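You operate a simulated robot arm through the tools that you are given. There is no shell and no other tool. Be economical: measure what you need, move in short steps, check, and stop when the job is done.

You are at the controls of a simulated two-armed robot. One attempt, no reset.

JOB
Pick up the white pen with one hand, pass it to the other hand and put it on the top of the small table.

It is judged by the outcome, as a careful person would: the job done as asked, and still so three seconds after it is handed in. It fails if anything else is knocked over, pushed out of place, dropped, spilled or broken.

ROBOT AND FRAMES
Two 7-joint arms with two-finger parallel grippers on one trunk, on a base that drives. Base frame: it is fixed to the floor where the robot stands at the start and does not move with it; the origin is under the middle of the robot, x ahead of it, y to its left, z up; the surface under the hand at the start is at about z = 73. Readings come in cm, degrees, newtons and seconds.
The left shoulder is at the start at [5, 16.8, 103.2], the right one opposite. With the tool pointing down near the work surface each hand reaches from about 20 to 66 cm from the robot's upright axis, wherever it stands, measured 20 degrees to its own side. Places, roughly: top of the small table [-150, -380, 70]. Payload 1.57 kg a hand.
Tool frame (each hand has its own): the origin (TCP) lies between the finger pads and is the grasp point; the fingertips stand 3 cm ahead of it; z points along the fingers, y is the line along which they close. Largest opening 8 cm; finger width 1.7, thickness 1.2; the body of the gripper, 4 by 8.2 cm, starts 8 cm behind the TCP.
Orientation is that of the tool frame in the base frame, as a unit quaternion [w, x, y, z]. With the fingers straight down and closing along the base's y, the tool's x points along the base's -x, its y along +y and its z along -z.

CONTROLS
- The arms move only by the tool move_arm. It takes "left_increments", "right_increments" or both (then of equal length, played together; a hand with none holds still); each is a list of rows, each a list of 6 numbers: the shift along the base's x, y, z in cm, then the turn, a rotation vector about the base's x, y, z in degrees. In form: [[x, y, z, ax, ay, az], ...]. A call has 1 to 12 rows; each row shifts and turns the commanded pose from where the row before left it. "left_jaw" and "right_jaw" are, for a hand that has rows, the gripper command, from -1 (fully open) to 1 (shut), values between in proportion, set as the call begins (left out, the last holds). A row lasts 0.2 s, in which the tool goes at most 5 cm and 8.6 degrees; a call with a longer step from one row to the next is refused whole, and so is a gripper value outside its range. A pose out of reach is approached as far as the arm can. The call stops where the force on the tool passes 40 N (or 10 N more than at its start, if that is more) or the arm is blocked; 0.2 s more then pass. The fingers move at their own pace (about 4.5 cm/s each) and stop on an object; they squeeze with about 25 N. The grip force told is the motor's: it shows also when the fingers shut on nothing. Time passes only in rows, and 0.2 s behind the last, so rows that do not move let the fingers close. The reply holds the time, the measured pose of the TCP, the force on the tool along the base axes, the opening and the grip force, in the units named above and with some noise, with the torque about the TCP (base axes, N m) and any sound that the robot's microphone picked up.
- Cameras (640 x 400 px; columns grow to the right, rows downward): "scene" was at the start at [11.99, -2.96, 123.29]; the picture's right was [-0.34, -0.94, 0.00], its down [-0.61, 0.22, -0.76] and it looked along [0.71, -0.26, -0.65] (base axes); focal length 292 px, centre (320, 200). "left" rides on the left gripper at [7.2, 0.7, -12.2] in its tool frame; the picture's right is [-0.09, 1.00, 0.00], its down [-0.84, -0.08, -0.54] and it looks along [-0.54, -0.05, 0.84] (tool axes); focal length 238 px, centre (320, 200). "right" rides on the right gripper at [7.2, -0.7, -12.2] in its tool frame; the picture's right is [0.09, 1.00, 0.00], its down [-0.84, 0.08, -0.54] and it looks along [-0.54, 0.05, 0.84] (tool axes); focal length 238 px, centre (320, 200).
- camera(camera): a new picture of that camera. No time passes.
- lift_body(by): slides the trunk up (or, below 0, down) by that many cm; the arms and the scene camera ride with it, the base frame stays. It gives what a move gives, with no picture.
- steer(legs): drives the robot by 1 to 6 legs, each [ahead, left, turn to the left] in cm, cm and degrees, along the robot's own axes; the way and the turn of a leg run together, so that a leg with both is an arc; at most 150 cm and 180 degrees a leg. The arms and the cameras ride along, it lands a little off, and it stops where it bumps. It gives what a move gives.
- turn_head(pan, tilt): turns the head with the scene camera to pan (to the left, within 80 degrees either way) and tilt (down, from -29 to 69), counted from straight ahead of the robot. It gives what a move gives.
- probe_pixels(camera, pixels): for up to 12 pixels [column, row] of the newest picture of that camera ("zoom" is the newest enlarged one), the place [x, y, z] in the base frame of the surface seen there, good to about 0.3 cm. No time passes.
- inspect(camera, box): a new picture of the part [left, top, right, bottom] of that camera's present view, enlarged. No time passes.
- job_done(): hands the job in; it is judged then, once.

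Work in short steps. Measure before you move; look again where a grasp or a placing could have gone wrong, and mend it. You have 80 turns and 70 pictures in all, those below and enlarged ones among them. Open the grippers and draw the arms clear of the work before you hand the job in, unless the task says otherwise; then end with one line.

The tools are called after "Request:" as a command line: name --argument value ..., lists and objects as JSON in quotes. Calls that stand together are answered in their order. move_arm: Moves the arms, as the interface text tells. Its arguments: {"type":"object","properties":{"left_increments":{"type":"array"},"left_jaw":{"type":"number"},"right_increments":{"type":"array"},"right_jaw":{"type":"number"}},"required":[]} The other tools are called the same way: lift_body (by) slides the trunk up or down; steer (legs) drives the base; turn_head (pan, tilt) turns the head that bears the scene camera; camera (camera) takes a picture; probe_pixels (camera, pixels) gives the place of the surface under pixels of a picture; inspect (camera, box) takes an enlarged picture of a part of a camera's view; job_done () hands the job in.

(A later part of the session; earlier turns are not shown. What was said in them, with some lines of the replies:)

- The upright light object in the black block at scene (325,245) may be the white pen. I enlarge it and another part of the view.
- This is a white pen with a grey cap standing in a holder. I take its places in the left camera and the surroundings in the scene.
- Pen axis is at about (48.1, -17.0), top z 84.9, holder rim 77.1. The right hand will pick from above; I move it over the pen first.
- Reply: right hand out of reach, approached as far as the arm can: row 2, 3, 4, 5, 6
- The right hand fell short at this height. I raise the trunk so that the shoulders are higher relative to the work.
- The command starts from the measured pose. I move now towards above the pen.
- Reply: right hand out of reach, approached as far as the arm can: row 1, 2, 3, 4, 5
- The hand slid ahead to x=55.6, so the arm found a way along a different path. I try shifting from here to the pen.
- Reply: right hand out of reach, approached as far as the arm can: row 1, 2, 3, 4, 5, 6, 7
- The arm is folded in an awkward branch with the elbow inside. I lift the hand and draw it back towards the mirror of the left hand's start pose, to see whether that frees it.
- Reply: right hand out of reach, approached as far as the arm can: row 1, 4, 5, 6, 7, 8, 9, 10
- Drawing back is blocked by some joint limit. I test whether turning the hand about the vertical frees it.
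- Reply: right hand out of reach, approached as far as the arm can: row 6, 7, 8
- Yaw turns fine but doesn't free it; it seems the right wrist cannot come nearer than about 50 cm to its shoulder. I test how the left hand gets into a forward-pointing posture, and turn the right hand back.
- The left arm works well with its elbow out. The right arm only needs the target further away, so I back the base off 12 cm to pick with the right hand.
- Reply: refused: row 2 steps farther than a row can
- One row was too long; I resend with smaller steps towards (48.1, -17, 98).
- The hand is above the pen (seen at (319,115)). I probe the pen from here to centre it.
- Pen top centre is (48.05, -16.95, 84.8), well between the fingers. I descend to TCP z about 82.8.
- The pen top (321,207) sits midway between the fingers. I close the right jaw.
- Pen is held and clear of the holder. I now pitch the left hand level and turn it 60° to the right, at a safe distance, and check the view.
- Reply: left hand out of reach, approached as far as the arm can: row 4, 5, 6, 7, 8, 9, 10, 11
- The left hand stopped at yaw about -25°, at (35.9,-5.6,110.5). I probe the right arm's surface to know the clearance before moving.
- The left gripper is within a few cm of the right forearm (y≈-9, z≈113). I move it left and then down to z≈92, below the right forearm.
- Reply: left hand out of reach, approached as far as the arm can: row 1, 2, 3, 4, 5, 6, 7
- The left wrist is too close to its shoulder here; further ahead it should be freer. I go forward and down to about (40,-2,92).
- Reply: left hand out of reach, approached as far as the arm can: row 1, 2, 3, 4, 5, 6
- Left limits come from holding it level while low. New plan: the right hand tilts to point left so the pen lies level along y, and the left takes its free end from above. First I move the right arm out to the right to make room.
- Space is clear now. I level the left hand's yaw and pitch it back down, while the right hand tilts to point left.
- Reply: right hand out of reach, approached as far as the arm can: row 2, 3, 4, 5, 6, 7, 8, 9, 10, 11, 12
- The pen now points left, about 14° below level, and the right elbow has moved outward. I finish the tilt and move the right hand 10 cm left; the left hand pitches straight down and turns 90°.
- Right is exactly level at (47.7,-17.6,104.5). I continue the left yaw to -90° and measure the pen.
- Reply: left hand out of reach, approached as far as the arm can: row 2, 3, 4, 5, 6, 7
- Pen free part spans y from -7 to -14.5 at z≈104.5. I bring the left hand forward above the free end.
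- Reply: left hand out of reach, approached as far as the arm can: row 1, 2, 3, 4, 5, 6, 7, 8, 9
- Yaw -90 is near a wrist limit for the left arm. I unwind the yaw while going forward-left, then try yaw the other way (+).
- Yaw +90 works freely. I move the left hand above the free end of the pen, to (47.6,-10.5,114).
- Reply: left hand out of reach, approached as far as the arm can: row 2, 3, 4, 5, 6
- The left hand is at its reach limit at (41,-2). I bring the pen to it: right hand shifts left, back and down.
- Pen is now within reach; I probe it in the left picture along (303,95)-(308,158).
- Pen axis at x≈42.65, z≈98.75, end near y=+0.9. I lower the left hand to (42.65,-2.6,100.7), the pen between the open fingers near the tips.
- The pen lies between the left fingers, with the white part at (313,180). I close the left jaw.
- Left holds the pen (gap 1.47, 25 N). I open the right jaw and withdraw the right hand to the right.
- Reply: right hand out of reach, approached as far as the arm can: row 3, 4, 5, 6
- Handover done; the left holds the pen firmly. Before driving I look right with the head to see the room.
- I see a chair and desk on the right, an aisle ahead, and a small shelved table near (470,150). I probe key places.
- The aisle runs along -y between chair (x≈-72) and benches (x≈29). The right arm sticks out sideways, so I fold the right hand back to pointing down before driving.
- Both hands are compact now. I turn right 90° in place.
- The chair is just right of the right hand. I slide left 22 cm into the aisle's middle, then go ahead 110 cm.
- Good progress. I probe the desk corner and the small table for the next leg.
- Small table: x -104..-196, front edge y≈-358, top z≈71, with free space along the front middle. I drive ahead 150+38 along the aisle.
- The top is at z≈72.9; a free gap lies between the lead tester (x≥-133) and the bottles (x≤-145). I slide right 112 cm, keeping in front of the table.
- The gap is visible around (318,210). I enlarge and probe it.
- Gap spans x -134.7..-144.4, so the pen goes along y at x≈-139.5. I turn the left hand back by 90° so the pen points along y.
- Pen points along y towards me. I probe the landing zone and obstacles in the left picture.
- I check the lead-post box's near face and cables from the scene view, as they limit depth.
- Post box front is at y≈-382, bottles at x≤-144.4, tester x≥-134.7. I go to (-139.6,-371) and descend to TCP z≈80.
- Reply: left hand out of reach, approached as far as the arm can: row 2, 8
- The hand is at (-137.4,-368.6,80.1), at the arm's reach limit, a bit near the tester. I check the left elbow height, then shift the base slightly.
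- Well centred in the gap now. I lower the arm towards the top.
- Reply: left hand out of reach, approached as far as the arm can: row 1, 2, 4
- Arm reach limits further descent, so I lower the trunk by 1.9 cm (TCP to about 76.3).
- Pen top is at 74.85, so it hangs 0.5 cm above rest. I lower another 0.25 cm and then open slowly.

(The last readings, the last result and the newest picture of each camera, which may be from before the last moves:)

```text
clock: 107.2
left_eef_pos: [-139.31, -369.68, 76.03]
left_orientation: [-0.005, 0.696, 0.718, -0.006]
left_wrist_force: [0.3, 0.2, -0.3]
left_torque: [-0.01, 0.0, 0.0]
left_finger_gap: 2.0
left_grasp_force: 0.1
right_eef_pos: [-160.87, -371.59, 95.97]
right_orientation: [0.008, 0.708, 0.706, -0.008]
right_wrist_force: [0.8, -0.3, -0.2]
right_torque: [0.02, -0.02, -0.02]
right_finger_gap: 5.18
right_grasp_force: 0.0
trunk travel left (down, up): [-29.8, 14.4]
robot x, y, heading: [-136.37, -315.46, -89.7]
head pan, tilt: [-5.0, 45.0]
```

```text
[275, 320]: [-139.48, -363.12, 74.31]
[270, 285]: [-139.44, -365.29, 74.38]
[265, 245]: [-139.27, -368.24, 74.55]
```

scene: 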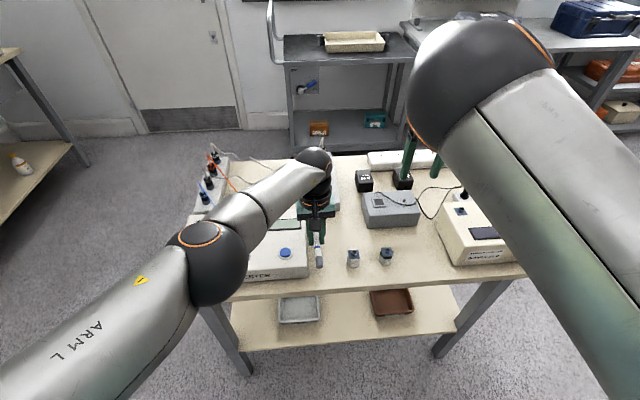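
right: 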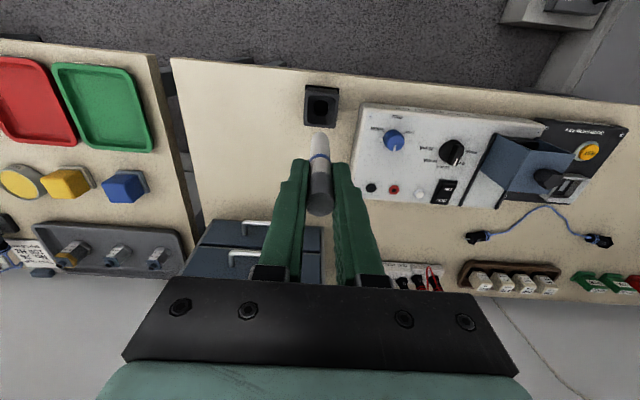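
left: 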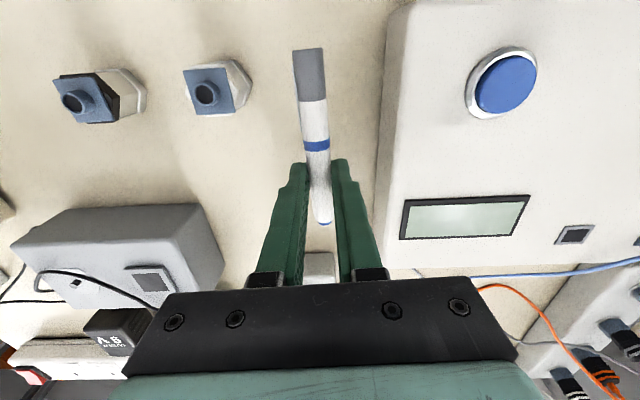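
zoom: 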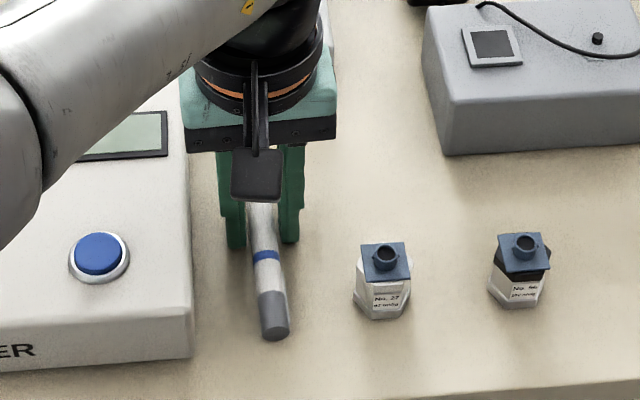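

The pen rests on the top (top at 74.35). I open a little more and raise the trunk straight up to clear it.

Request:
move_arm --left_increments '[[0, 0, 0, 0, 0, 0], [0, 0, 0, 0, 0, 0], [0, 0, 0, 0, 0, 0]]' --left_jaw 0.15

Request:
lift_body --by 12

Request:
camera --camera "scene"

```text
clock: 108.0
left_eef_pos: [-139.25, -369.69, 76.16]
left_orientation: [-0.004, 0.696, 0.718, -0.005]
left_wrist_force: [-0.8, 0.2, 0.8]
left_torque: [-0.01, -0.01, -0.01]
left_finger_gap: 3.38
left_grasp_force: 0.1
right_eef_pos: [-160.78, -371.58, 96.08]
right_orientation: [0.008, 0.708, 0.706, -0.008]
right_wrist_force: [-0.1, -0.4, -0.3]
right_torque: [0.0, 0.01, 0.02]
right_finger_gap: 5.24
right_grasp_force: 0.1
trunk travel left (down, up): [-29.8, 14.4]
robot x, y, heading: [-136.44, -315.72, -89.8]
head pan, tilt: [-5.0, 45.0]
```

```text
clock: 109.5
left_eef_pos: [-139.3, -369.66, 88.13]
left_orientation: [-0.004, 0.696, 0.718, -0.006]
left_wrist_force: [0.2, -0.7, -0.4]
left_torque: [-0.03, -0.02, 0.02]
left_finger_gap: 3.39
left_grasp_force: 0.1
right_eef_pos: [-160.81, -371.66, 107.91]
right_orientation: [0.008, 0.708, 0.706, -0.008]
right_wrist_force: [0.0, -0.2, -0.3]
right_torque: [-0.01, -0.03, 0.02]
right_finger_gap: 5.22
right_grasp_force: 0.0
trunk travel left (down, up): [-41.8, 2.4]
robot x, y, heading: [-136.11, -315.6, -89.9]
head pan, tilt: [-5.0, 45.0]
```

```text
11 pictures are left
```

scene: 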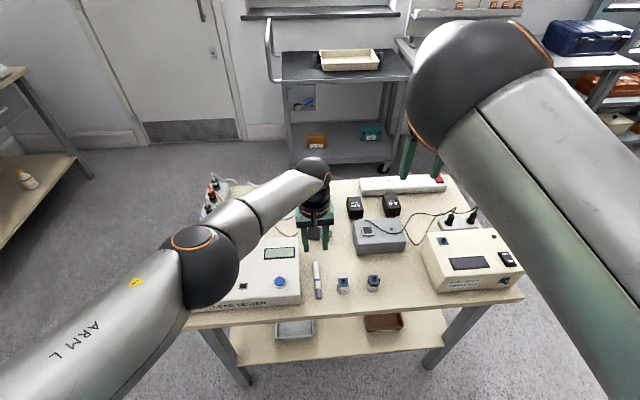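

The pen lies at (317,280) next to the undisturbed bottles. I back off 18 cm so both hands are clear of the table, and open the jaws.

Request:
steer --legs '[[-18, 0, 0]]'

Request:
move_arm --left_increments '[[0, 0, 0, 0, 0, 0], [0, 0, 0, 0, 0, 0], [0, 0, 0, 0, 0, 0], [0, 0, 0, 0, 0, 0]]' --right_increments '[[0, 0, 0, 0, 0, 0], [0, 0, 0, 0, 0, 0], [0, 0, 0, 0, 0, 0], [0, 0, 0, 0, 0, 0]]' --left_jaw -1 --right_jaw -1

Request:
camera --camera "scene"

Request:
inspect --camera "scene" --box '[240, 140, 440, 280]'

```text
clock: 111.0
left_eef_pos: [-139.32, -351.63, 88.17]
left_orientation: [-0.004, 0.696, 0.718, -0.006]
left_wrist_force: [0.0, -0.1, -0.8]
left_torque: [-0.02, -0.01, 0.02]
left_finger_gap: 3.41
left_grasp_force: 0.1
right_eef_pos: [-160.95, -353.62, 107.99]
right_orientation: [0.009, 0.708, 0.706, -0.009]
right_wrist_force: [0.2, 0.0, 0.9]
right_torque: [-0.02, -0.01, -0.01]
right_finger_gap: 5.21
right_grasp_force: 0.0
trunk travel left (down, up): [-41.8, 2.4]
robot x, y, heading: [-136.2, -297.39, -89.7]
head pan, tilt: [-5.0, 45.0]
```

```text
clock: 112.0
left_eef_pos: [-139.3, -351.66, 88.14]
left_orientation: [-0.004, 0.697, 0.717, -0.005]
left_wrist_force: [0.5, 0.1, -0.3]
left_torque: [-0.02, 0.02, 0.0]
left_finger_gap: 8.01
left_grasp_force: 0.2
right_eef_pos: [-160.97, -353.64, 107.91]
right_orientation: [0.008, 0.709, 0.705, -0.008]
right_wrist_force: [0.9, -0.3, -0.4]
right_torque: [0.02, -0.01, -0.02]
right_finger_gap: 7.98
right_grasp_force: 0.0
trunk travel left (down, up): [-41.8, 2.4]
robot x, y, heading: [-135.97, -297.13, -89.9]
head pan, tilt: [-5.0, 45.0]
```

```text
10 pictures are left
```

scene: 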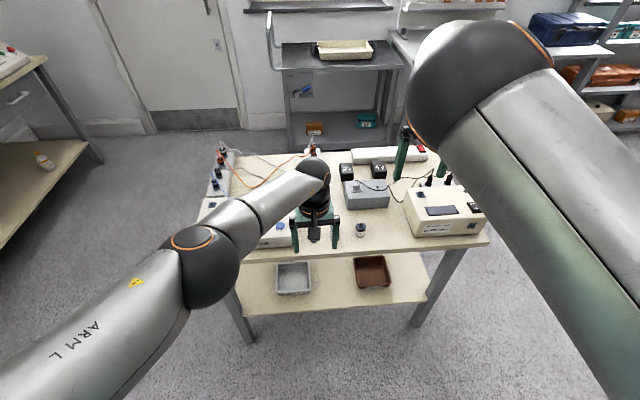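

```text
2.86 times, centred on (340, 210) of scene
```

zoom: 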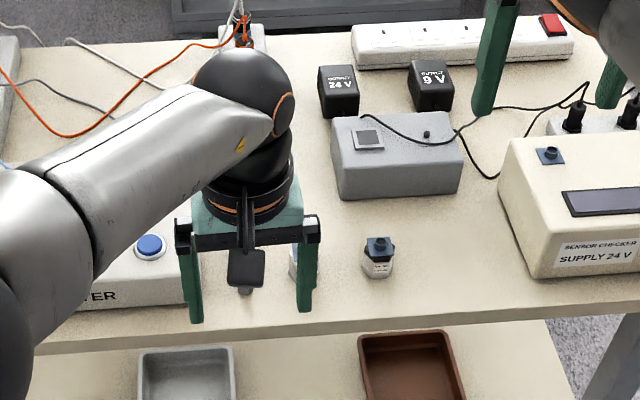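

The left hand hides the pen in this view; I check with the left camera.

Request:
camera --camera "left"

```text
8 pictures are left
```

left: 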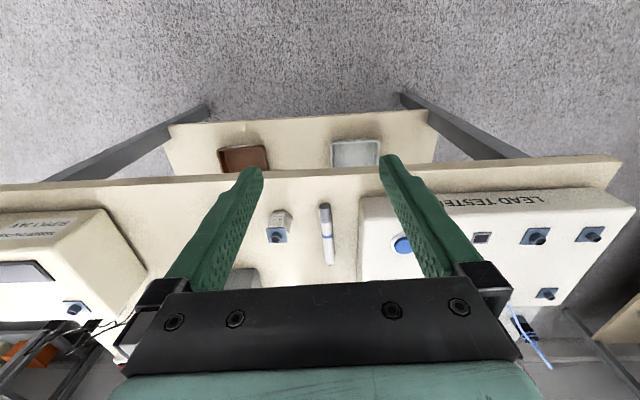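

The pen lies still at (327,233) on the table top between the tester and the bottles. Hands are open and clear, so I hand it in.

Request:
job_done

```text
The job is handed in.
```

The right hand picked up the white pen and passed it to the left hand, which laid it on top of the small table. The last picture before hand-in shows it lying still there. I saw nothing else knocked over or moved.
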